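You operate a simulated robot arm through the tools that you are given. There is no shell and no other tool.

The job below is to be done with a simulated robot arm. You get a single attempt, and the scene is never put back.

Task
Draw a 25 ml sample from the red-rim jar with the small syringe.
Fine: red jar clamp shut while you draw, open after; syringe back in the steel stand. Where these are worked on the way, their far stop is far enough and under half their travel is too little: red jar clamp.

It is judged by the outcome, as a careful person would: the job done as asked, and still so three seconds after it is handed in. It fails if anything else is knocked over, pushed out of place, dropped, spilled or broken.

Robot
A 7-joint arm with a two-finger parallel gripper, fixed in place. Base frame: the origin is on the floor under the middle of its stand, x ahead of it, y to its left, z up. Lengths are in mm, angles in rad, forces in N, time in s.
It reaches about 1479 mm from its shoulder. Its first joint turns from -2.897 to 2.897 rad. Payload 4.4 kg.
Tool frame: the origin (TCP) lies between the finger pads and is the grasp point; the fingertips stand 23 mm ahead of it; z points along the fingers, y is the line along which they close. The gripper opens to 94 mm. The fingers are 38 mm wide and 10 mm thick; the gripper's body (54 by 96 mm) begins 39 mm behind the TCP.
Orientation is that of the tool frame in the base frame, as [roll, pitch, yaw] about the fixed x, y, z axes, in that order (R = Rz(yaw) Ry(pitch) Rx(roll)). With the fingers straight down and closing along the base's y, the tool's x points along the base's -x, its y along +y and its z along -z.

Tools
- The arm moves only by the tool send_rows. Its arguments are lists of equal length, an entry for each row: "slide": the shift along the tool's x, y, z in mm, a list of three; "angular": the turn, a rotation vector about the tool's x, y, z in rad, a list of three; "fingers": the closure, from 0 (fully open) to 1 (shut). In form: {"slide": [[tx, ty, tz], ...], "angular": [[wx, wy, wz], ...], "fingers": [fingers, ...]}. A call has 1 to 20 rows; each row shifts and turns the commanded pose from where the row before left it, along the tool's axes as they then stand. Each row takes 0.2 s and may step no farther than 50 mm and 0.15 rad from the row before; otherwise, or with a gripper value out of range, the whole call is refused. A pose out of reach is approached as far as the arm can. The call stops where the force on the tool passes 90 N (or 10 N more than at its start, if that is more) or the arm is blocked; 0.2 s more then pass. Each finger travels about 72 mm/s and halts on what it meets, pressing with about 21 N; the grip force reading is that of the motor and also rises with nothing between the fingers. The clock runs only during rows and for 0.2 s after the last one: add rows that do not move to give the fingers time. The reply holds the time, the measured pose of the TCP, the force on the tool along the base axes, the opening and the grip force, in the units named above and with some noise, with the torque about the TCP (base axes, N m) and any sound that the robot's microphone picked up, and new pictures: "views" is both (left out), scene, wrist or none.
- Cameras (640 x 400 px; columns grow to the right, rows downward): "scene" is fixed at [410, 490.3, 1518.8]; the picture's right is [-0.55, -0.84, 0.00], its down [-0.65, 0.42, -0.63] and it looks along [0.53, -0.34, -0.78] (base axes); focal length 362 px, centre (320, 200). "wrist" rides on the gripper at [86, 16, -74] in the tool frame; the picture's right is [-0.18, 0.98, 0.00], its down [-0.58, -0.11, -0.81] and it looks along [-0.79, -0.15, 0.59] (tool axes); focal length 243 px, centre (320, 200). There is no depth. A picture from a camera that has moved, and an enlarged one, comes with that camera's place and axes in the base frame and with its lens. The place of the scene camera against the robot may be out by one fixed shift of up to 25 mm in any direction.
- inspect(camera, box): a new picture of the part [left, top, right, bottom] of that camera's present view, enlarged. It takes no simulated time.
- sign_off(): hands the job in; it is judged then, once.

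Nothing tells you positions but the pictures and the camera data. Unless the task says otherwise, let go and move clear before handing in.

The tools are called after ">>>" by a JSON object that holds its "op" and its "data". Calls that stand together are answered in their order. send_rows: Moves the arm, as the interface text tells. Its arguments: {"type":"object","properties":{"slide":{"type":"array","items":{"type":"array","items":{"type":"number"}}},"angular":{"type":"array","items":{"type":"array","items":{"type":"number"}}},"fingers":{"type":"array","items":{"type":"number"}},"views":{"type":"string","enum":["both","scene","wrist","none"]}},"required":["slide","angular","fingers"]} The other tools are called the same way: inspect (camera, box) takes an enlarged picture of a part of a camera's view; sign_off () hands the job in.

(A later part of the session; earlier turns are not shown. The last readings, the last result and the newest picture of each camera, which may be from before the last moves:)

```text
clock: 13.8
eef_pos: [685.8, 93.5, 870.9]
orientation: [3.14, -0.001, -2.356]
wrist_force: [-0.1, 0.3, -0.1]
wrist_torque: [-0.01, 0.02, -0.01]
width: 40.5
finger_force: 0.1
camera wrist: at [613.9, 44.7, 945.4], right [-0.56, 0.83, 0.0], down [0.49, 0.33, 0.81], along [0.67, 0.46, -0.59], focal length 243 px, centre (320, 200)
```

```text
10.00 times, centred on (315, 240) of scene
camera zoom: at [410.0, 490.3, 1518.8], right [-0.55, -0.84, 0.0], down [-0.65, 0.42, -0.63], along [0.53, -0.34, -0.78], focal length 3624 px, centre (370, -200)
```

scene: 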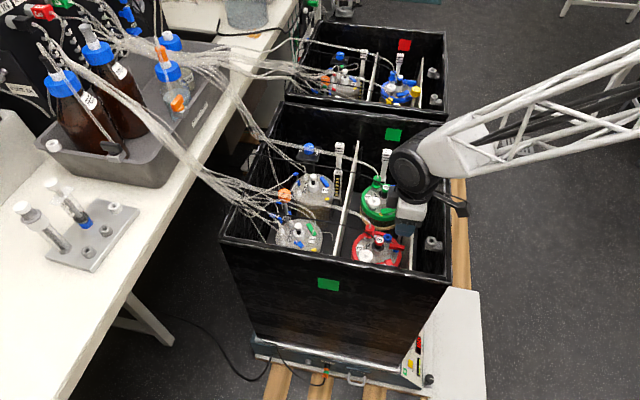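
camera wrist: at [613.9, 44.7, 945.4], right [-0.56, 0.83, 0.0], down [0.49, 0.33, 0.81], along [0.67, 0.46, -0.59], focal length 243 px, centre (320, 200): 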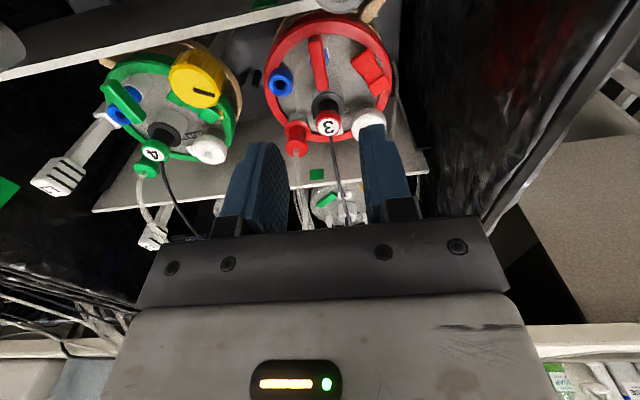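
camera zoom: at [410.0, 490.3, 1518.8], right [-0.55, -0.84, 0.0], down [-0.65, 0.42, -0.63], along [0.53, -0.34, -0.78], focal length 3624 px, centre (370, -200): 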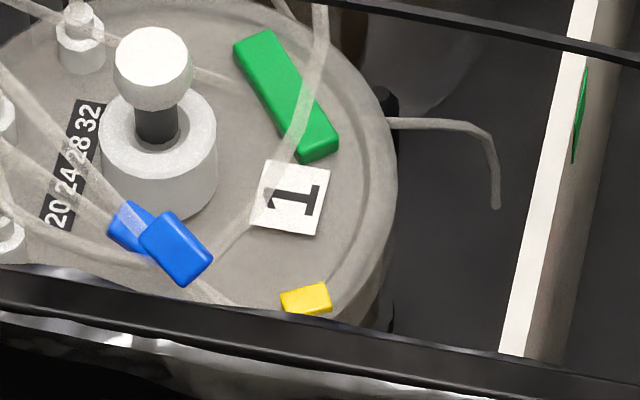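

The enlarged blue jar shows it plainly: the flat coloured piece is a rocker clamp on a grey pivot block, with a tube stub and yellow tag under its lowered end. I take that as the clamp; the red one has its raised pad at about (670, 127, 737). I'll hover closed fingertips above that pad and check before pressing.

>>> {"op": "send_rows", "data": {"slide": [[0, 0, 0], [0, 0, 0], [0, 0, 0], [0, 0, 0], [0, 0, 0], [0, 0, 0], [0, 0, 0], [0, 0, 0], [24.2, 25.2, 0], [0, 0, 35], [0, 0, 36], [0, 0, 0]], "angular": [[0, 0, 0.1461], [0, 0, 0.1461], [0, 0, 0.1461], [0, 0, 0.1461], [0, 0, 0.1461], [0, 0, 0.1461], [0, 0, 0.1461], [0, 0, 0.1461], [0, 0, 0], [0, 0, 0], [0, 0, 0], [0, 0, 0]], "fingers": [1, 1, 1, 1, 1, 1, 1, 1, 1, 1, 1, 1], "views": "both"}}

```text
clock: 16.4
eef_pos: [672.5, 126.1, 798.0]
orientation: [3.141, -0.001, 2.758]
wrist_force: [-0.3, 0.8, 1.1]
wrist_torque: [-0.01, 0.0, -0.04]
width: 0.0
finger_force: 21.7
camera wrist: at [598.1, 174.4, 872.0], right [0.54, 0.84, 0.0], down [0.5, -0.32, 0.81], along [0.68, -0.43, -0.59], focal length 243 px, centre (320, 200)
```

scene: 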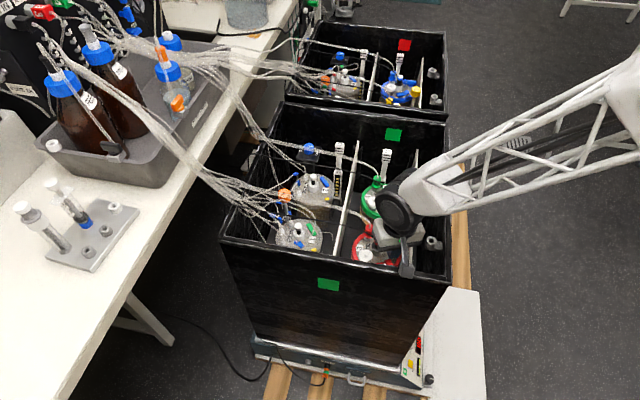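
wrist: 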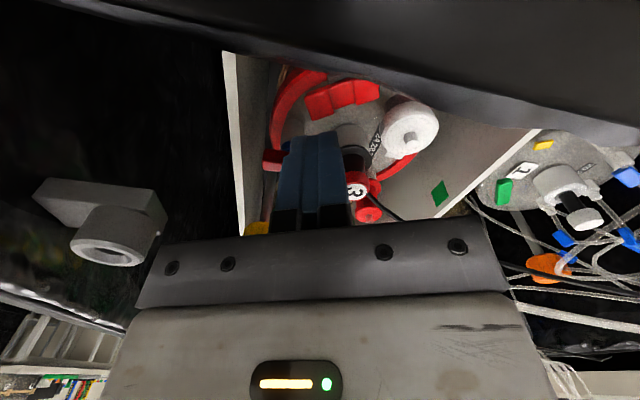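

>>> {"op": "inspect", "data": {"camera": "wrist", "box": [260, 60, 400, 160]}}

>>> {"op": "inspect", "data": {"camera": "wrist", "box": [295, 65, 395, 130]}}

>>> {"op": "inspect", "data": {"camera": "scene", "box": [345, 220, 425, 280]}}

```text
4.00 times, centred on (330, 110) of wrist
camera zoom: at [598.1, 174.4, 872.0], right [0.54, 0.84, 0.0], down [0.5, -0.32, 0.81], along [0.68, -0.43, -0.59], focal length 970 px, centre (280, 560)
```

zoom: 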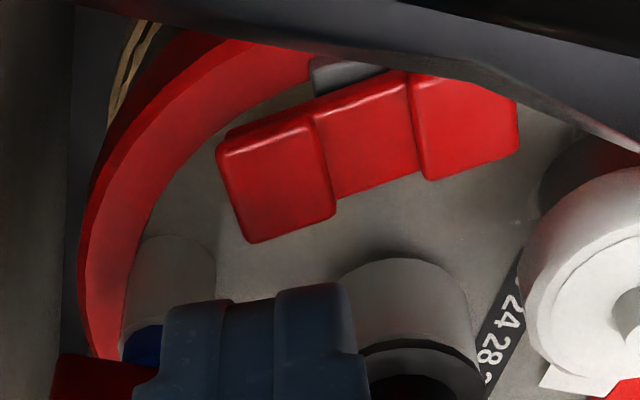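

```text
6.15 times, centred on (345, 98) of wrist
camera zoom: at [598.1, 174.4, 872.0], right [0.54, 0.84, 0.0], down [0.5, -0.32, 0.81], along [0.68, -0.43, -0.59], focal length 1493 px, centre (166, 831)
```

zoom: 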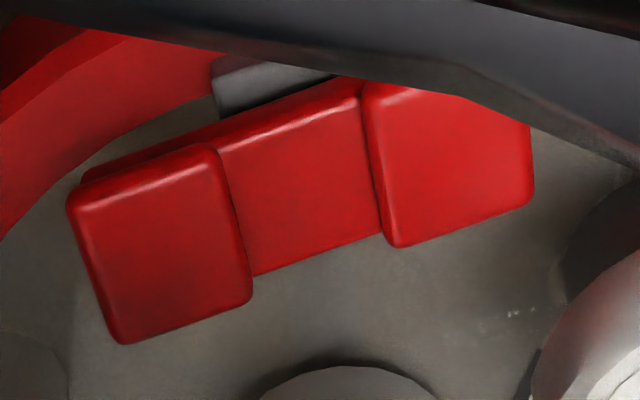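

```text
6.67 times, centred on (385, 250) of scene
camera zoom: at [410.0, 490.3, 1518.8], right [-0.55, -0.84, 0.0], down [-0.65, 0.42, -0.63], along [0.53, -0.34, -0.78], focal length 2416 px, centre (-113, -133)
```

zoom: 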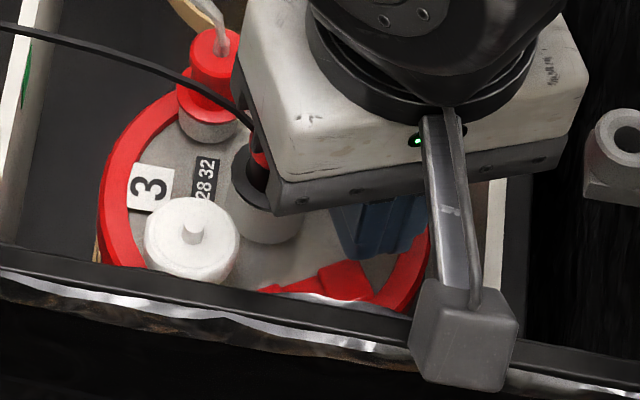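

The closed fingertips are now beside and above the raised pad at (670.5, 127.5, 737). I'll shift slightly outward along the rocker for leverage and come down gently, watching the force.

>>> {"op": "send_rows", "data": {"slide": [[2.3, -6.4, 0], [0, 0, 15], [0, 0, 13], [0, 0, 5], [0, 0, 4], [0, 0, 0]], "angular": [[0, 0, 0], [0, 0, 0], [0, 0, 0], [0, 0, 0], [0, 0, 0], [0, 0, 0]], "fingers": [1, 1, 1, 1, 1, 1], "views": "both"}}

```text
clock: 17.4
eef_pos: [670.3, 123.5, 773.3]
orientation: [3.137, 0.005, 2.757]
wrist_force: [-27.6, 18.2, 27.3]
wrist_torque: [-0.35, 0.06, -0.39]
width: 0.0
finger_force: 21.0
stopped in row 4: the force on the tool passed its limit at 115 N (the readings are from after the stop); the commanded pose is now the measured one
camera wrist: at [595.6, 171.4, 846.7], right [0.54, 0.84, 0.0], down [0.49, -0.32, 0.81], along [0.68, -0.43, -0.59], focal length 243 px, centre (320, 200)
```

scene: 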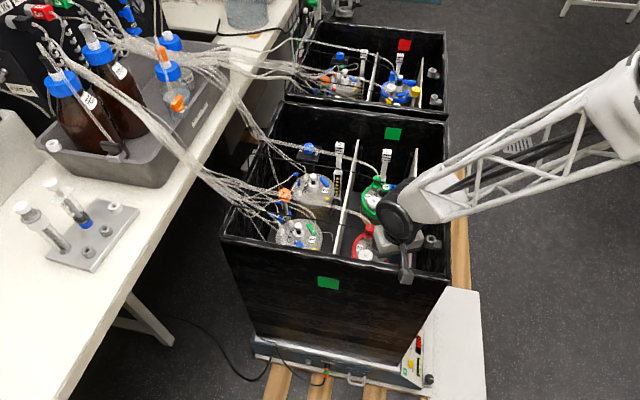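
wrist: 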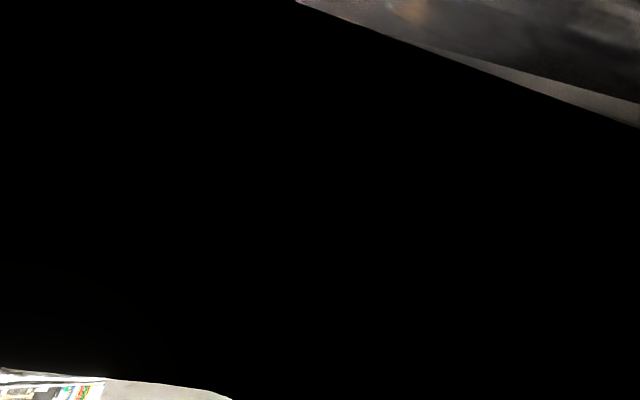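

The wrist went dark and the force jumped: the camera housing has hit the box rim at about (596, 171, 847). I'll back straight up now.

>>> {"op": "send_rows", "data": {"slide": [[0, 0, -12], [0, 0, -25], [0, 0, -40], [0, 0, 0]], "angular": [[0, 0, 0], [0, 0, 0], [0, 0, 0], [0, 0, 0]], "fingers": [1, 1, 1, 1], "views": "both"}}

>>> {"op": "inspect", "data": {"camera": "scene", "box": [200, 90, 480, 290]}}

```text
clock: 18.4
eef_pos: [671.0, 123.2, 849.5]
orientation: [3.139, 0.003, 2.758]
wrist_force: [0.3, -0.6, 0.2]
wrist_torque: [0.01, 0.02, -0.01]
width: 0.2
finger_force: 20.6
camera wrist: at [596.5, 171.4, 923.1], right [0.54, 0.84, 0.0], down [0.49, -0.32, 0.81], along [0.68, -0.43, -0.59], focal length 243 px, centre (320, 200)
```

scene: 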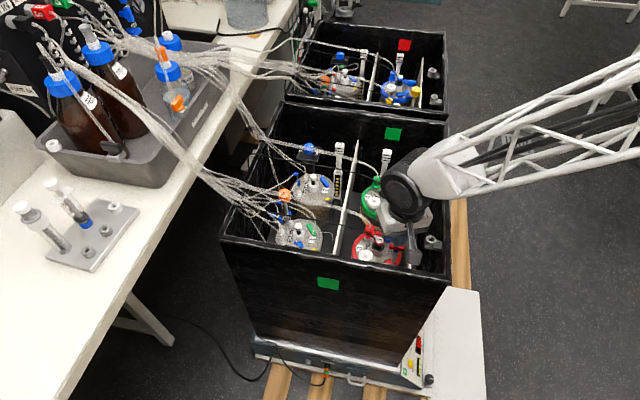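
wrist: 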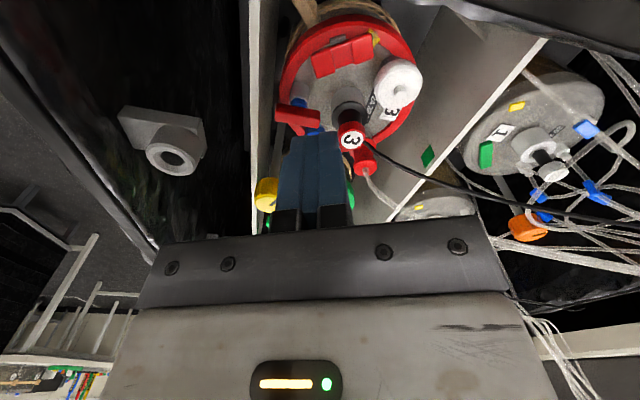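

```text
2.00 times, centred on (340, 190) of scene
camera zoom: at [410.0, 490.3, 1518.8], right [-0.55, -0.84, 0.0], down [-0.65, 0.42, -0.63], along [0.53, -0.34, -0.78], focal length 725 px, centre (280, 220)
```

zoom: 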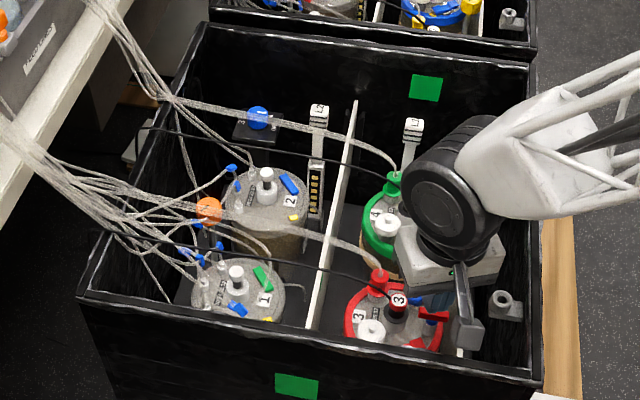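

The box and jars look unmoved, but the camera housing is clearly solid. I'll raise and turn the wrist so the camera hangs inside the box, on the -y side over free space, before trying the rocker again.

>>> {"op": "send_rows", "data": {"slide": [[0, 0, -25], [0, 0, -25], [0, 0, 0], [0, 0, 0], [0, 0, 0], [0, 0, 0], [0, 0, 0], [0, 0, 0], [0, 0, 0], [0, 0, 0], [0, 0, 0], [0, 0, 0], [0, 0, 0]], "angular": [[0, 0, 0], [0, 0, 0], [0, 0, -0.1442], [0, 0, -0.1442], [0, 0, -0.1442], [0, 0, -0.1442], [0, 0, -0.1442], [0, 0, -0.1442], [0, 0, -0.1442], [0, 0, -0.1442], [0, 0, -0.1442], [0, 0, -0.1442], [0, 0, 0]], "fingers": [1, 1, 1, 1, 1, 1, 1, 1, 1, 1, 1, 1, 1], "views": "none"}}

>>> {"op": "send_rows", "data": {"slide": [[0, 0, 0], [0, 0, 0], [0, 0, 0], [0, 0, 0], [0, 0, 0], [0, 0, 0], [0, 0, 0], [0, 0, 0], [0, 0, 0], [0, 0, 0]], "angular": [[0, 0, -0.1442], [0, 0, -0.1442], [0, 0, -0.1442], [0, 0, -0.1442], [0, 0, -0.1442], [0, 0, -0.1442], [0, 0, -0.1442], [0, 0, -0.1442], [0, 0, -0.1442], [0, 0, 0]], "fingers": [1, 1, 1, 1, 1, 1, 1, 1, 1, 1], "views": "both"}}

```text
clock: 21.2
eef_pos: [669.3, 123.0, 899.5]
orientation: [-3.137, 0.004, -2.082]
wrist_force: [0.0, 0.4, 0.7]
wrist_torque: [0.0, -0.03, -0.01]
width: 0.0
finger_force: 20.8
```

```text
clock: 23.4
eef_pos: [671.4, 122.7, 899.9]
orientation: [-3.136, -0.003, -0.783]
wrist_force: [-0.4, 0.4, -0.3]
wrist_torque: [-0.01, 0.01, -0.02]
width: 0.0
finger_force: 20.4
camera wrist: at [719.4, 50.5, 973.8], right [-0.82, -0.57, -0.01], down [-0.34, 0.49, 0.81], along [-0.45, 0.67, -0.59], focal length 243 px, centre (320, 200)
```

scene: 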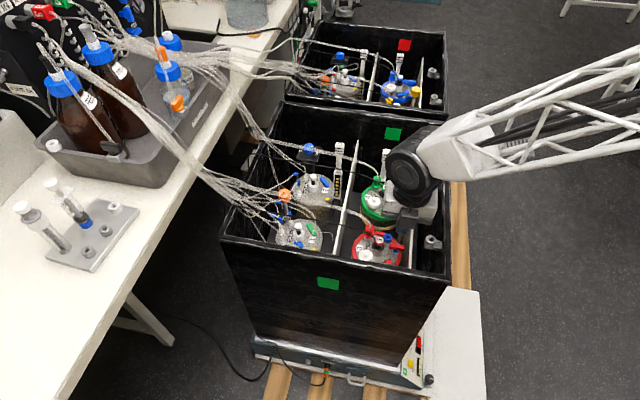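
wrist: 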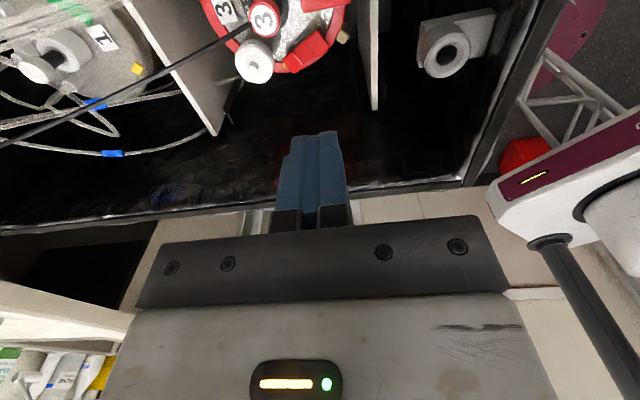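

The turn worked, and the camera now looks back at the clamp from the other side. I'll enlarge it.

>>> {"op": "inspect", "data": {"camera": "wrist", "box": [260, 0, 370, 80]}}

>>> {"op": "inspect", "data": {"camera": "wrist", "box": [270, 20, 360, 80]}}

```text
5.00 times, centred on (315, 40) of wrist
camera zoom: at [719.4, 50.5, 973.8], right [-0.82, -0.57, -0.01], down [-0.34, 0.49, 0.81], along [-0.45, 0.67, -0.59], focal length 1213 px, centre (345, 1000)
```

zoom: 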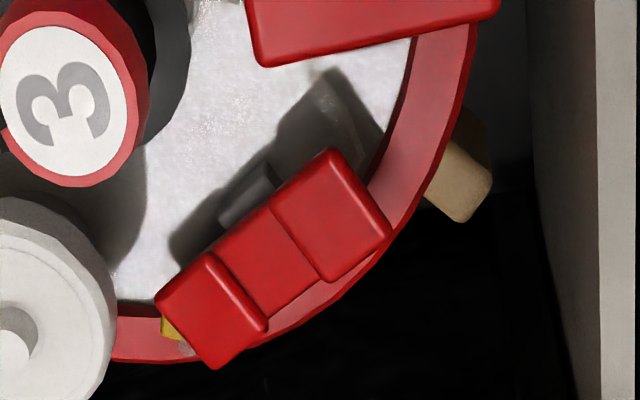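

```text
6.67 times, centred on (315, 50) of wrist
camera zoom: at [719.4, 50.5, 973.8], right [-0.82, -0.57, -0.01], down [-0.34, 0.49, 0.81], along [-0.45, 0.67, -0.59], focal length 1618 px, centre (353, 1200)
```

zoom: 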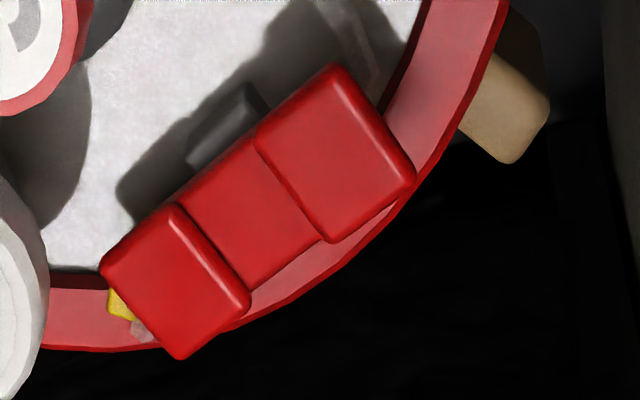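

Seen from here the rocker pivots on the grey block, with its yellow-tagged end down on the +y side and the pad near the T-handle raised. I'll lower the closed fingertips over that raised pad, stopping just above it.

>>> {"op": "send_rows", "data": {"slide": [[-1.9, 2.9, 0], [0, 0, 45], [0, 0, 45], [0, 0, 36], [0, 0, 0]], "angular": [[0, 0, 0], [0, 0, 0], [0, 0, 0], [0, 0, 0], [0, 0, 0]], "fingers": [1, 1, 1, 1, 1], "views": "both"}}

>>> {"op": "inspect", "data": {"camera": "wrist", "box": [240, 40, 400, 170]}}

>>> {"op": "inspect", "data": {"camera": "scene", "box": [345, 215, 425, 275]}}

```text
clock: 24.6
eef_pos: [665.0, 121.3, 772.8]
orientation: [-3.138, -0.002, -0.786]
wrist_force: [-0.4, 0.6, 0.1]
wrist_torque: [0.0, 0.02, 0.02]
width: 0.0
finger_force: 21.4
camera wrist: at [714.5, 49.4, 848.1], right [-0.83, -0.56, 0.0], down [-0.34, 0.49, 0.81], along [-0.45, 0.67, -0.59], focal length 243 px, centre (320, 200)
```

scene: 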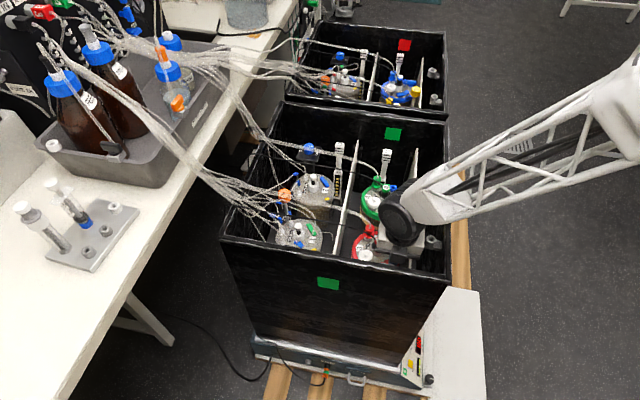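
wrist: 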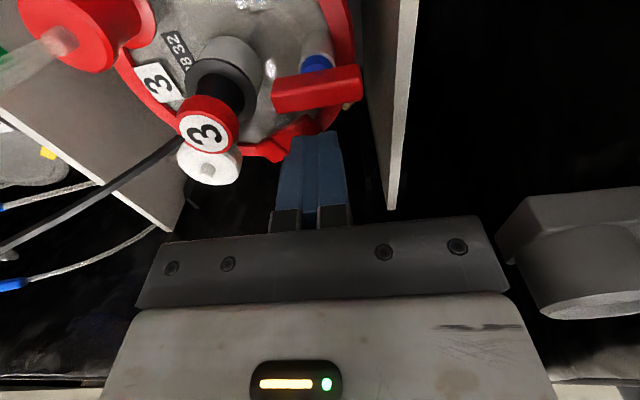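

```text
3.08 times, centred on (320, 105) of wrist
camera zoom: at [714.5, 49.4, 848.1], right [-0.83, -0.56, 0.0], down [-0.34, 0.49, 0.81], along [-0.45, 0.67, -0.59], focal length 746 px, centre (320, 492)
```

zoom: 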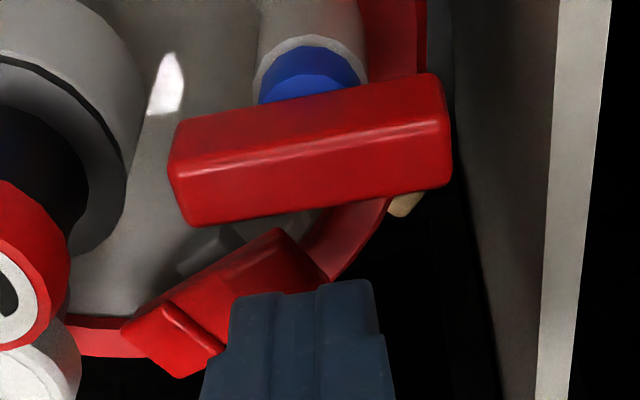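

```text
6.67 times, centred on (385, 245) of scene
camera zoom: at [410.0, 490.3, 1518.8], right [-0.55, -0.84, 0.0], down [-0.65, 0.42, -0.63], along [0.53, -0.34, -0.78], focal length 2416 px, centre (-113, -100)
```

zoom: 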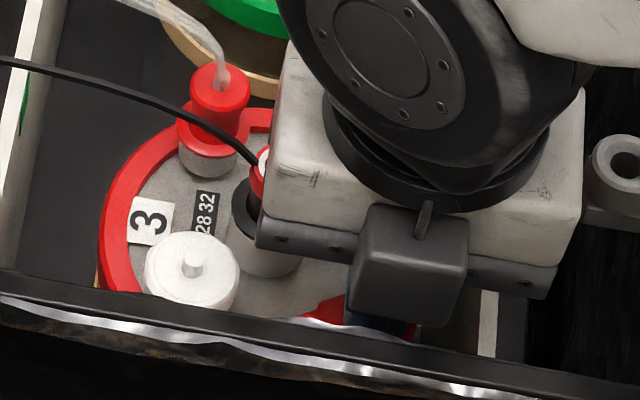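

The fingertips are about 12 mm above the raised pad, with the camera clear of the walls. I'll press down in small steps and watch the force.

>>> {"op": "send_rows", "data": {"slide": [[0, 0, 5], [0, 0, 4], [0, 0, 4], [0, 0, 4], [0, 0, 0]], "angular": [[0, 0, 0], [0, 0, 0], [0, 0, 0], [0, 0, 0], [0, 0, 0]], "fingers": [1, 1, 1, 1, 1], "views": "wrist"}}

>>> {"op": "inspect", "data": {"camera": "wrist", "box": [240, 40, 400, 170]}}

>>> {"op": "inspect", "data": {"camera": "scene", "box": [360, 180, 460, 275]}}

```text
clock: 25.8
eef_pos: [667.3, 122.1, 756.3]
orientation: [-3.136, -0.004, -0.785]
wrist_force: [-2.0, -2.2, 10.9]
wrist_torque: [0.1, 0.06, 0.05]
width: 0.3
finger_force: 21.1
camera wrist: at [716.1, 49.7, 830.8], right [-0.83, -0.56, -0.01], down [-0.34, 0.49, 0.8], along [-0.45, 0.67, -0.59], focal length 243 px, centre (320, 200)
```

wrist: 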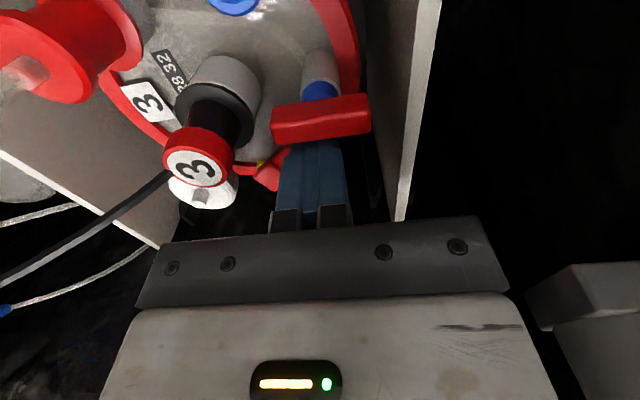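

```text
3.08 times, centred on (320, 105) of wrist
camera zoom: at [716.1, 49.7, 830.8], right [-0.83, -0.56, -0.01], down [-0.34, 0.49, 0.8], along [-0.45, 0.67, -0.59], focal length 746 px, centre (320, 492)
```

zoom: 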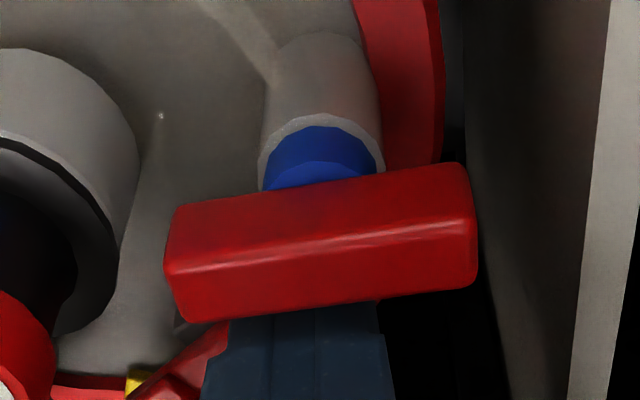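

```text
4.21 times, centred on (410, 228) of scene
camera zoom: at [410.0, 490.3, 1518.8], right [-0.55, -0.84, 0.0], down [-0.65, 0.42, -0.63], along [0.53, -0.34, -0.78], focal length 1526 px, centre (-59, 84)
```

zoom: 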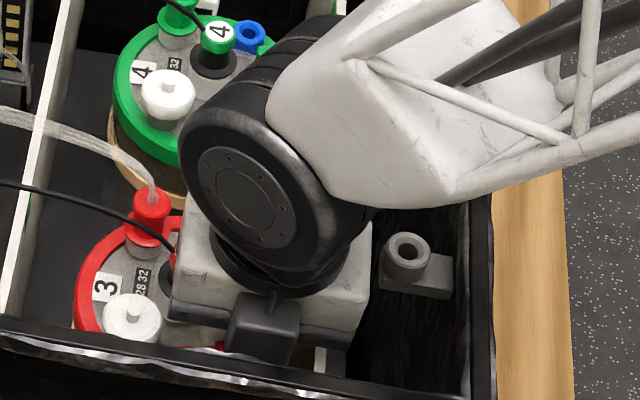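

There is about 11 N of contact, and the far end seems to be rising, so the rocker moves. I'll keep pressing to its stop.

>>> {"op": "send_rows", "data": {"slide": [[0, 0, 3], [0, 0, 3], [0, 0, 0]], "angular": [[0, 0, 0], [0, 0, 0], [0, 0, 0]], "fingers": [1, 1, 1], "views": "none"}}

>>> {"op": "inspect", "data": {"camera": "wrist", "box": [220, 90, 340, 190]}}

```text
clock: 26.3
eef_pos: [668.2, 121.0, 756.1]
orientation: [-3.133, -0.008, -0.786]
wrist_force: [-12.4, -0.5, 24.7]
wrist_torque: [0.36, 0.36, 0.19]
width: 0.0
finger_force: 20.8
stopped in row 2: the force on the tool passed its limit at 103 N (the readings are from after the stop); the commanded pose is now the measured one
```

```text
4.00 times, centred on (280, 140) of wrist
camera zoom: at [718.2, 49.8, 830.5], right [-0.83, -0.56, -0.01], down [-0.34, 0.49, 0.8], along [-0.45, 0.67, -0.59], focal length 970 px, centre (480, 440)
```

zoom: 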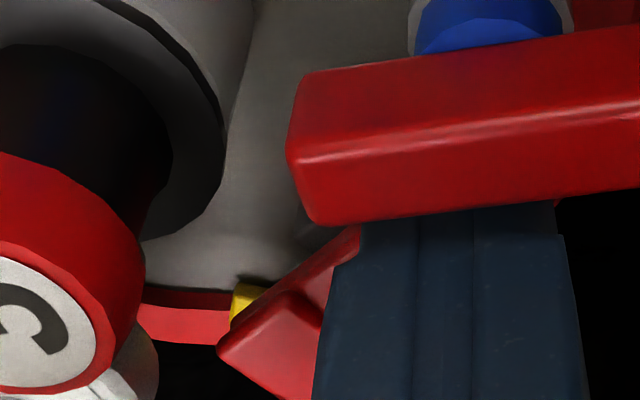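

The press met a hard stop at a fingertip height of about 733. I'll raise and look at what the rocker did.

>>> {"op": "send_rows", "data": {"slide": [[0, 0, -10], [0, 0, -45], [0, 0, -45], [0, 0, -43], [0, 0, 0]], "angular": [[0, 0, 0], [0, 0, 0], [0, 0, 0], [0, 0, 0], [0, 0, 0]], "fingers": [1, 1, 1, 1, 1], "views": "both"}}

>>> {"op": "inspect", "data": {"camera": "wrist", "box": [260, 0, 370, 80]}}

>>> {"op": "inspect", "data": {"camera": "wrist", "box": [270, 20, 360, 80]}}

>>> {"op": "inspect", "data": {"camera": "scene", "box": [345, 220, 425, 275]}}

```text
clock: 27.5
eef_pos: [669.8, 121.9, 896.6]
orientation: [-3.131, -0.007, -0.784]
wrist_force: [0.4, -0.5, 0.1]
wrist_torque: [-0.02, -0.02, 0.03]
width: 0.2
finger_force: 21.2
camera wrist: at [718.2, 50.9, 971.3], right [-0.83, -0.56, -0.01], down [-0.34, 0.49, 0.8], along [-0.45, 0.67, -0.59], focal length 243 px, centre (320, 200)
```

scene: 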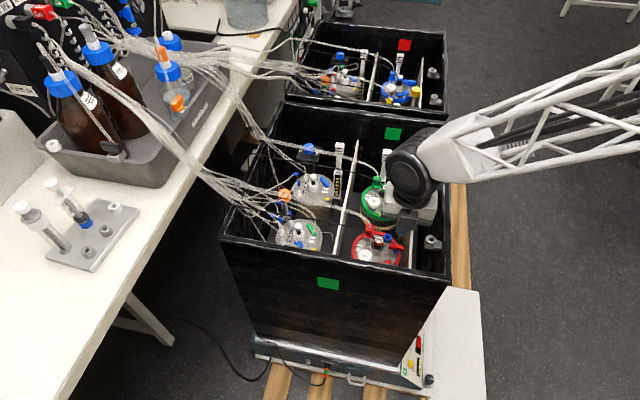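
wrist: 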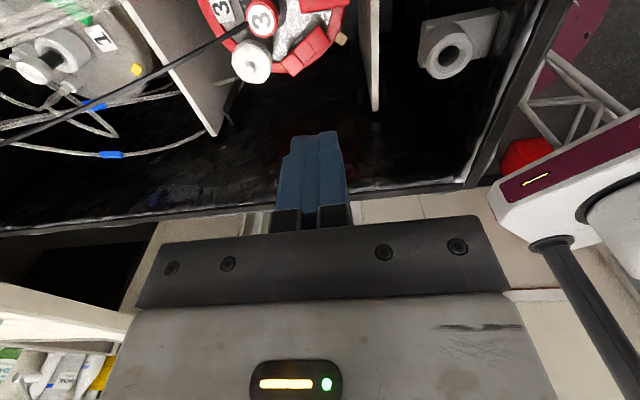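

```text
5.00 times, centred on (315, 40) of wrist
camera zoom: at [718.2, 50.9, 971.3], right [-0.83, -0.56, -0.01], down [-0.34, 0.49, 0.8], along [-0.45, 0.67, -0.59], focal length 1213 px, centre (345, 1000)
```

zoom: 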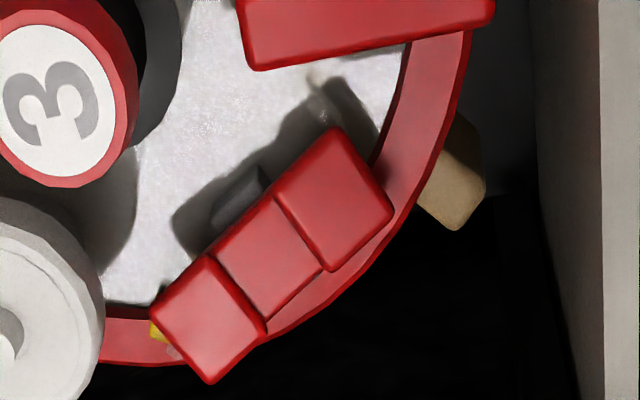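

```text
6.67 times, centred on (315, 50) of wrist
camera zoom: at [718.2, 50.9, 971.3], right [-0.83, -0.56, -0.01], down [-0.34, 0.49, 0.8], along [-0.45, 0.67, -0.59], focal length 1618 px, centre (353, 1200)
```

zoom: 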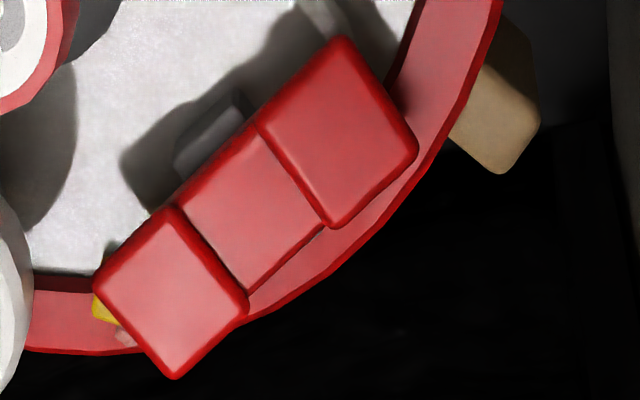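

```text
7.27 times, centred on (385, 248) of scene
camera zoom: at [410.0, 490.3, 1518.8], right [-0.55, -0.84, 0.0], down [-0.65, 0.42, -0.63], along [0.53, -0.34, -0.78], focal length 2636 px, centre (-153, -146)
```

zoom: 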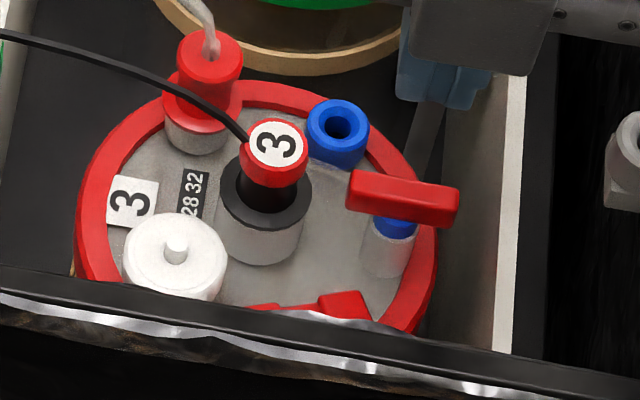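

The rocker moved: its yellow end has risen and the pad I pressed is lower. I'll level the wrist and take a second viewpoint to measure how far it went.

>>> {"op": "send_rows", "data": {"slide": [[0, 0, 0], [0, 30, 0], [0, 30, 0], [0, 0, 0]], "angular": [[-0.0106, -0.007, 0], [0, 0, 0], [0, 0, 0], [0, 0, 0]], "fingers": [1, 1, 1, 1], "views": "wrist"}}

>>> {"op": "inspect", "data": {"camera": "wrist", "box": [220, 0, 330, 80]}}

```text
clock: 28.5
eef_pos: [625.3, 80.2, 898.4]
orientation: [-3.141, 0.002, -0.785]
wrist_force: [0.1, 0.0, -0.7]
wrist_torque: [-0.02, -0.01, -0.03]
width: 0.2
finger_force: 20.7
camera wrist: at [675.0, 7.9, 972.2], right [-0.83, -0.56, 0.0], down [-0.33, 0.49, 0.81], along [-0.46, 0.67, -0.59], focal length 243 px, centre (320, 200)
```

wrist: 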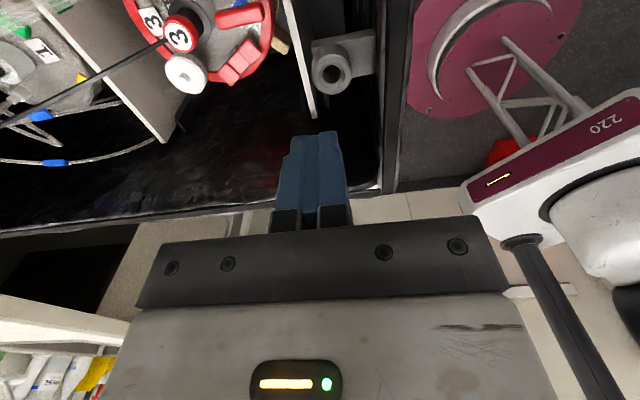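

```text
5.00 times, centred on (275, 40) of wrist
camera zoom: at [675.0, 7.9, 972.2], right [-0.83, -0.56, 0.0], down [-0.33, 0.49, 0.81], along [-0.46, 0.67, -0.59], focal length 1213 px, centre (545, 1000)
```

zoom: 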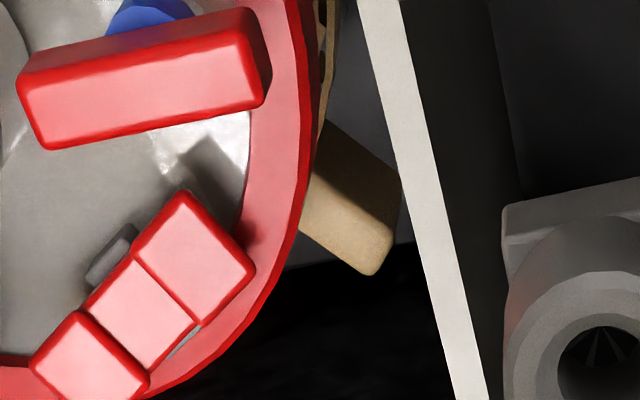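

Now the pressed pad is at about z 728 and the yellow end at about 732, so the rocker is past level. My fingertip was probably catching the lid's raised ring (inner radius ~51 mm). I'll press once more slightly further inward to be sure it reaches its stop.

>>> {"op": "send_rows", "data": {"slide": [[1.9, -31.1, 0], [1.9, -31.1, 0], [0, 0, 45], [0, 0, 45], [0, 0, 43], [0, 0, 4], [0, 0, 0]], "angular": [[0, 0, 0], [0, 0, 0], [0, 0, 0], [0, 0, 0], [0, 0, 0], [0, 0, 0], [0, 0, 0]], "fingers": [1, 1, 1, 1, 1, 1, 1], "views": "none"}}

>>> {"op": "send_rows", "data": {"slide": [[0, 0, 2.5], [0, 0, 2.5], [0, 0, 2.5], [0, 0, 0]], "angular": [[0, 0, 0], [0, 0, 0], [0, 0, 0], [0, 0, 0]], "fingers": [1, 1, 1, 1], "views": "wrist"}}

```text
clock: 30.1
eef_pos: [671.0, 119.1, 762.0]
orientation: [3.14, 0.001, -0.784]
wrist_force: [0.3, 0.2, 0.3]
wrist_torque: [0.01, -0.02, 0.0]
width: 0.0
finger_force: 21.5
```

```text
clock: 31.1
eef_pos: [671.8, 119.9, 755.8]
orientation: [-3.141, -0.001, -0.785]
wrist_force: [-14.8, -2.2, 58.9]
wrist_torque: [0.89, 0.65, 0.19]
width: 0.1
finger_force: 20.8
camera wrist: at [721.8, 48.6, 829.6], right [-0.83, -0.56, 0.0], down [-0.33, 0.49, 0.81], along [-0.45, 0.67, -0.59], focal length 243 px, centre (320, 200)
```

wrist: 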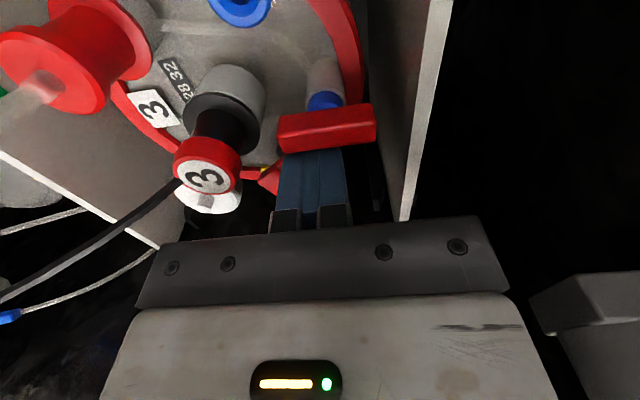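

I get 59 N at the same height, and the torque puts the contact on the rocker itself, about 9 mm from its pivot, so it may be at its stop. I'll raise and measure its tilt from two views.

>>> {"op": "send_rows", "data": {"slide": [[0, 0, -10], [0, 0, -45], [0, 0, -45], [0, 0, -43], [0, 0, 0]], "angular": [[0, 0, 0], [0, 0, 0], [0, 0, 0], [0, 0, 0], [0, 0, 0]], "fingers": [1, 1, 1, 1, 1], "views": "none"}}

>>> {"op": "inspect", "data": {"camera": "wrist", "box": [260, 10, 350, 70]}}

>>> {"op": "send_rows", "data": {"slide": [[0, 40, 0], [0, 40, 0], [0, 0, 0]], "angular": [[0, 0, 0], [0, 0, 0], [0, 0, 0]], "fingers": [1, 1, 1], "views": "none"}}

>>> {"op": "inspect", "data": {"camera": "wrist", "box": [200, 20, 290, 80]}}

```text
clock: 32.3
eef_pos: [674.1, 120.9, 896.8]
orientation: [3.136, 0.001, -0.786]
wrist_force: [0.2, 0.2, 0.0]
wrist_torque: [-0.04, 0.01, -0.04]
width: 0.0
finger_force: 20.5
```

```text
6.67 times, centred on (305, 40) of wrist
camera zoom: at [722.7, 49.2, 970.6], right [-0.83, -0.56, 0.0], down [-0.33, 0.49, 0.81], along [-0.46, 0.67, -0.59], focal length 1618 px, centre (420, 1267)
```

zoom: 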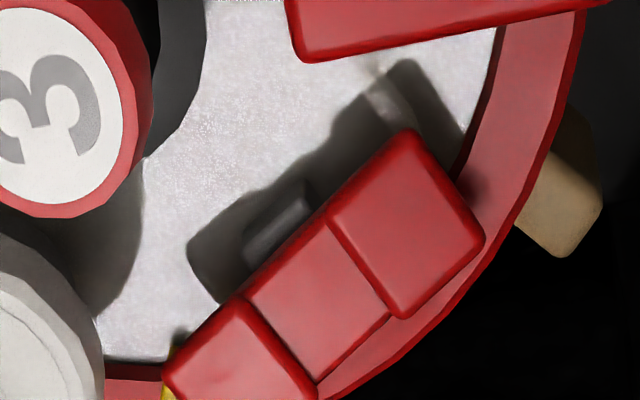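

```text
clock: 33.1
eef_pos: [617.0, 64.5, 895.9]
orientation: [3.138, 0.001, -0.785]
wrist_force: [0.7, 0.5, -0.3]
wrist_torque: [0.01, -0.01, 0.01]
width: 0.0
finger_force: 21.1
```

```text
6.67 times, centred on (245, 50) of wrist
camera zoom: at [666.9, -8.0, 970.9], right [-0.83, -0.56, 0.0], down [-0.33, 0.49, 0.81], along [-0.46, 0.67, -0.59], focal length 1618 px, centre (820, 1200)
```

zoom: 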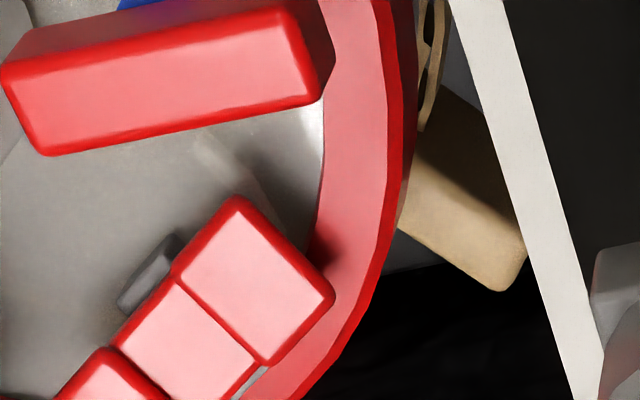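

The pad I pressed now slopes down outward by about 15°, mirroring its earlier tilt, so the rocker has gone over to its far stop. Before relying on that, I'll look at what lies under the raised yellow end to confirm which way is shut.

>>> {"op": "send_rows", "data": {"slide": [[0, 0, -20], [0, 0, -20], [0, 0, -20], [0, 0, 0], [0, 0, 0], [0, 0, 0], [0, 0, 0], [0, 0, 0], [0, 0, 0], [0, 0, 0], [0, 0, 0], [0, 0, 0], [0, 0, 0], [0, 0, 0], [0, 0, 0], [0, 0, 0], [0, 0, 0], [0, 0, 0], [0, 0, 0], [0, 0, 0]], "angular": [[0, 0, 0.14], [0, 0, 0.14], [0, 0, 0.14], [0, 0, 0.14], [0, 0, 0.14], [0, 0, 0.14], [0, 0, 0.14], [0, 0, 0.14], [0, 0, 0.14], [0, 0, 0.14], [0, 0, 0.14], [0, 0, 0.14], [0, 0, 0.14], [0, 0, 0.14], [0, 0, 0.14], [0, 0, 0.14], [0, 0, 0.116], [0, 0, 0], [0, 0, 0], [0, 0, 0]], "fingers": [1, 1, 1, 1, 1, 1, 1, 1, 1, 1, 1, 1, 1, 1, 1, 1, 1, 1, 1, 1], "views": "both"}}

```text
clock: 37.3
eef_pos: [615.3, 64.8, 956.9]
orientation: [3.141, -0.004, 3.141]
wrist_force: [0.1, -0.5, -0.6]
wrist_torque: [0.02, 0.01, 0.02]
width: 0.0
finger_force: 20.8
camera wrist: at [529.3, 81.6, 1030.9], right [0.18, 0.98, 0.0], down [0.58, -0.11, 0.8], along [0.79, -0.15, -0.59], focal length 243 px, centre (320, 200)
```

scene: 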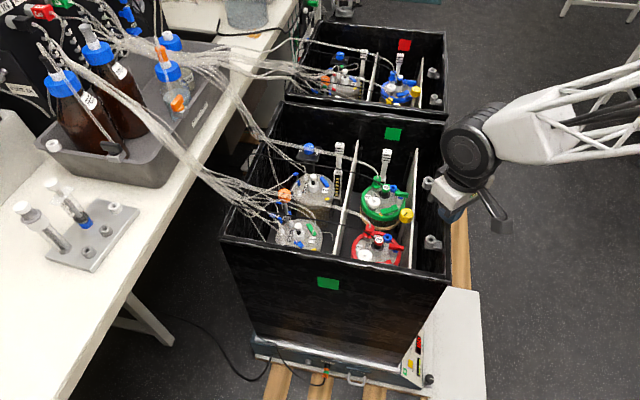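
wrist: 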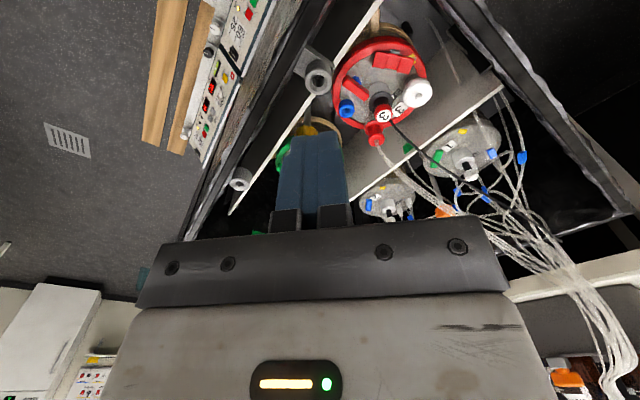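

>>> {"op": "inspect", "data": {"camera": "wrist", "box": [365, 40, 425, 80]}}

>>> {"op": "inspect", "data": {"camera": "wrist", "box": [325, 25, 435, 145]}}

>>> {"op": "inspect", "data": {"camera": "scene", "box": [340, 215, 430, 275]}}

>>> {"op": "inspect", "data": {"camera": "scene", "box": [425, 120, 525, 240]}}

>>> {"op": "inspect", "data": {"camera": "scene", "box": [392, 82, 412, 100]}}

```text
10.00 times, centred on (395, 60) of wrist
camera zoom: at [529.3, 81.6, 1030.9], right [0.18, 0.98, 0.0], down [0.58, -0.11, 0.8], along [0.79, -0.15, -0.59], focal length 2426 px, centre (-430, 1600)
```

zoom: 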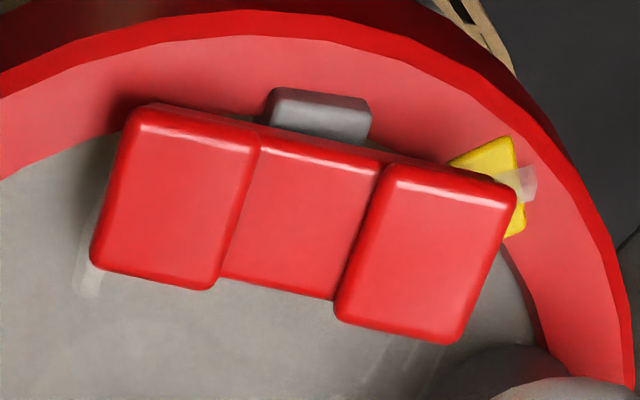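

```text
3.33 times, centred on (380, 85) of wrist
camera zoom: at [529.3, 81.6, 1030.9], right [0.18, 0.98, 0.0], down [0.58, -0.11, 0.8], along [0.79, -0.15, -0.59], focal length 809 px, centre (120, 583)
```

zoom: 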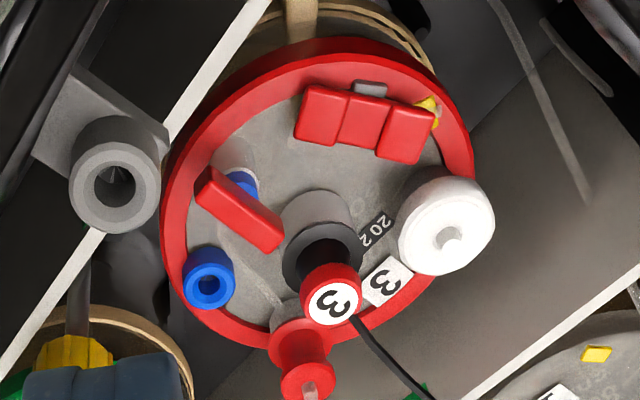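

```text
6.67 times, centred on (385, 245) of scene
camera zoom: at [410.0, 490.3, 1518.8], right [-0.55, -0.84, 0.0], down [-0.65, 0.42, -0.63], along [0.53, -0.34, -0.78], focal length 2416 px, centre (-113, -100)
```

zoom: 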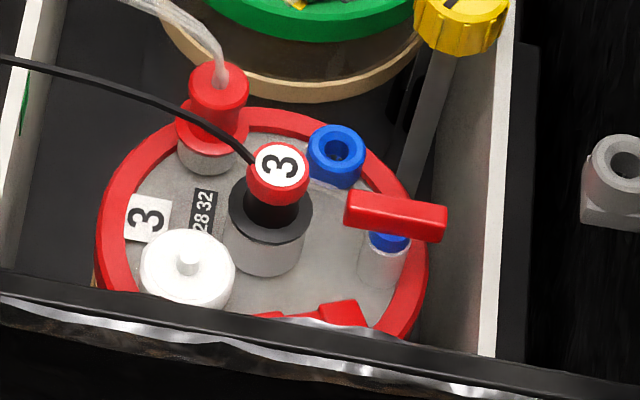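

```text
3.33 times, centred on (475, 180) of scene
camera zoom: at [410.0, 490.3, 1518.8], right [-0.55, -0.84, 0.0], down [-0.65, 0.42, -0.63], along [0.53, -0.34, -0.78], focal length 1208 px, centre (-197, 267)
```

zoom: 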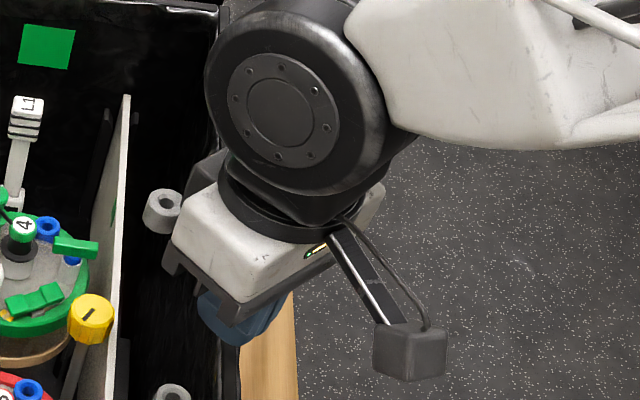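

```text
16.00 times, centred on (402, 91) of scene
camera zoom: at [410.0, 490.3, 1518.8], right [-0.55, -0.84, 0.0], down [-0.65, 0.42, -0.63], along [0.53, -0.34, -0.78], focal length 5798 px, centre (-992, 1944)
```

zoom: 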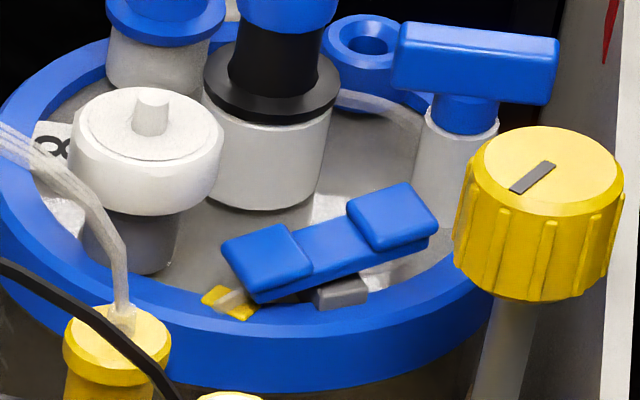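

The clamp sits over a soft tube that runs from the port side to the yellow tag. With all jars alike at the start, I take that state as open, so it's now shut. Next I'll measure the box walls around the red jar, since the syringe must be lowered in beside them.

>>> {"op": "inspect", "data": {"camera": "wrist", "box": [180, 0, 480, 190]}}

>>> {"op": "send_rows", "data": {"slide": [[45, 0, -10], [45, 0, -10], [45, 0, -10], [0, 0, 0]], "angular": [[0, 0.004, 0], [0, 0, 0], [0, 0, 0], [0, 0, 0]], "fingers": [0.6, 0.6, 0.6, 0.6], "views": "none"}}

>>> {"op": "inspect", "data": {"camera": "wrist", "box": [240, 0, 540, 190]}}

```text
2.11 times, centred on (330, 95) of wrist
camera zoom: at [529.3, 81.6, 1030.9], right [0.18, 0.98, 0.0], down [0.58, -0.11, 0.8], along [0.79, -0.15, -0.59], focal length 511 px, centre (299, 421)
```

zoom: 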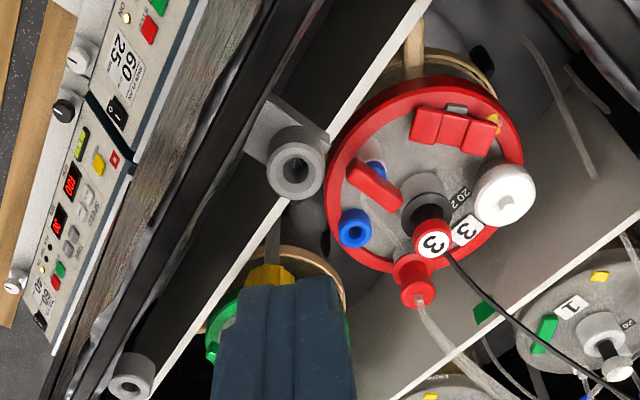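

```text
clock: 38.3
eef_pos: [478.2, 63.2, 986.7]
orientation: [-3.141, -0.006, -3.141]
wrist_force: [-0.1, 0.0, -0.2]
wrist_torque: [0.0, 0.03, 0.02]
width: 37.8
finger_force: 0.1
```

```text
2.11 times, centred on (390, 95) of wrist
camera zoom: at [392.6, 80.2, 1061.7], right [0.18, 0.98, 0.0], down [0.59, -0.11, 0.8], along [0.79, -0.15, -0.6], focal length 511 px, centre (173, 421)
```

zoom: 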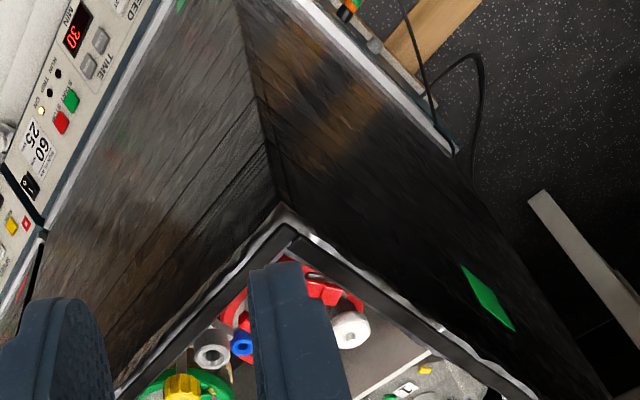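

The wall-mounted tube holders stand nearly rim-high on the -y side, so I'll bring the syringe in from the +y side, tilted 45° with the camera underneath. I'll rise now, travel to the bench and take up that tilted orientation.

>>> {"op": "send_rows", "data": {"slide": [[0, 0, -41], [0, 0, -41], [0, 0, -41], [0, 0, -41], [-23.5, 41.4, 0], [-23.5, 41.4, 0], [-23.5, 41.4, 0], [-23.5, 41.4, 0], [-23.5, 41.4, 0], [-23.5, 41.4, 0], [-23.5, 41.4, 0], [-23.5, 41.4, 0], [-23.5, 41.4, 0], [-23.5, 41.4, 0], [-23.5, 41.4, 0], [-23.5, 41.4, 0], [0, 0, 0]], "angular": [[0, -0.006, 0], [0, 0, 0], [0, 0, 0], [0, 0, 0], [0, 0, 0], [0, 0, 0], [0, 0, 0], [0, 0, 0], [0, 0, 0], [0, 0, 0], [0, 0, 0], [0, 0, 0], [0, 0, 0], [0, 0, 0], [0, 0, 0], [0, 0, 0], [0, 0, 0]], "fingers": [0.51, 0.51, 0.51, 0.51, 0.51, 0.51, 0.51, 0.51, 0.51, 0.51, 0.51, 0.51, 0.51, 0.51, 0.51, 0.51, 0.51], "views": "none"}}

>>> {"op": "send_rows", "data": {"slide": [[0, 0, 0], [0, 0, 0], [0, 0, 0], [0, 0, 0], [0, 0, 0], [0, 0, 0], [0, 0, 0], [0, 0, 0], [0, 0, 0], [0, 0, 0], [0, 0, 0], [0, 0, 0], [0, 0, 0]], "angular": [[0, 0, -0.131], [0, 0, -0.131], [0, 0, -0.131], [0, 0, -0.131], [0, 0, -0.131], [0, 0, -0.131], [0, -0.131, 0], [0, -0.131, 0], [0, -0.131, 0], [0, -0.131, 0], [0, -0.131, 0], [0, -0.131, 0], [0, 0, 0]], "fingers": [0.51, 0.51, 0.51, 0.51, 0.51, 0.51, 0.51, 0.51, 0.51, 0.51, 0.51, 0.51, 0.51], "views": "both"}}

```text
clock: 41.9
eef_pos: [762.9, 561.1, 1150.0]
orientation: [3.14, -0.003, 3.141]
wrist_force: [-0.3, -0.1, -0.1]
wrist_torque: [0.04, 0.0, 0.01]
width: 45.8
finger_force: 0.1
```

```text
clock: 44.7
eef_pos: [762.4, 560.2, 1149.6]
orientation: [3.14, 0.783, -2.357]
wrist_force: [0.1, 0.3, 1.0]
wrist_torque: [0.0, -0.04, 0.01]
width: 46.3
finger_force: 0.1
camera wrist: at [670.6, 492.6, 1141.2], right [-0.6, 0.79, 0.13], down [-0.04, -0.19, 0.98], along [0.8, 0.59, 0.14], focal length 243 px, centre (320, 200)
```

scene: 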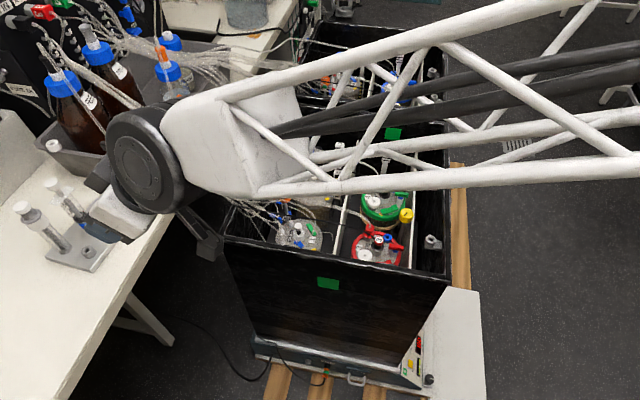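
wrist: 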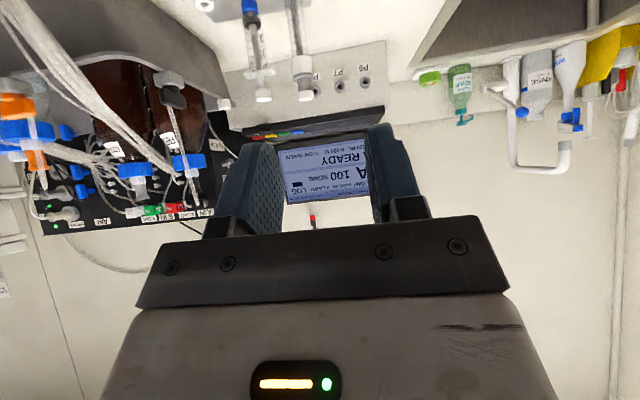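

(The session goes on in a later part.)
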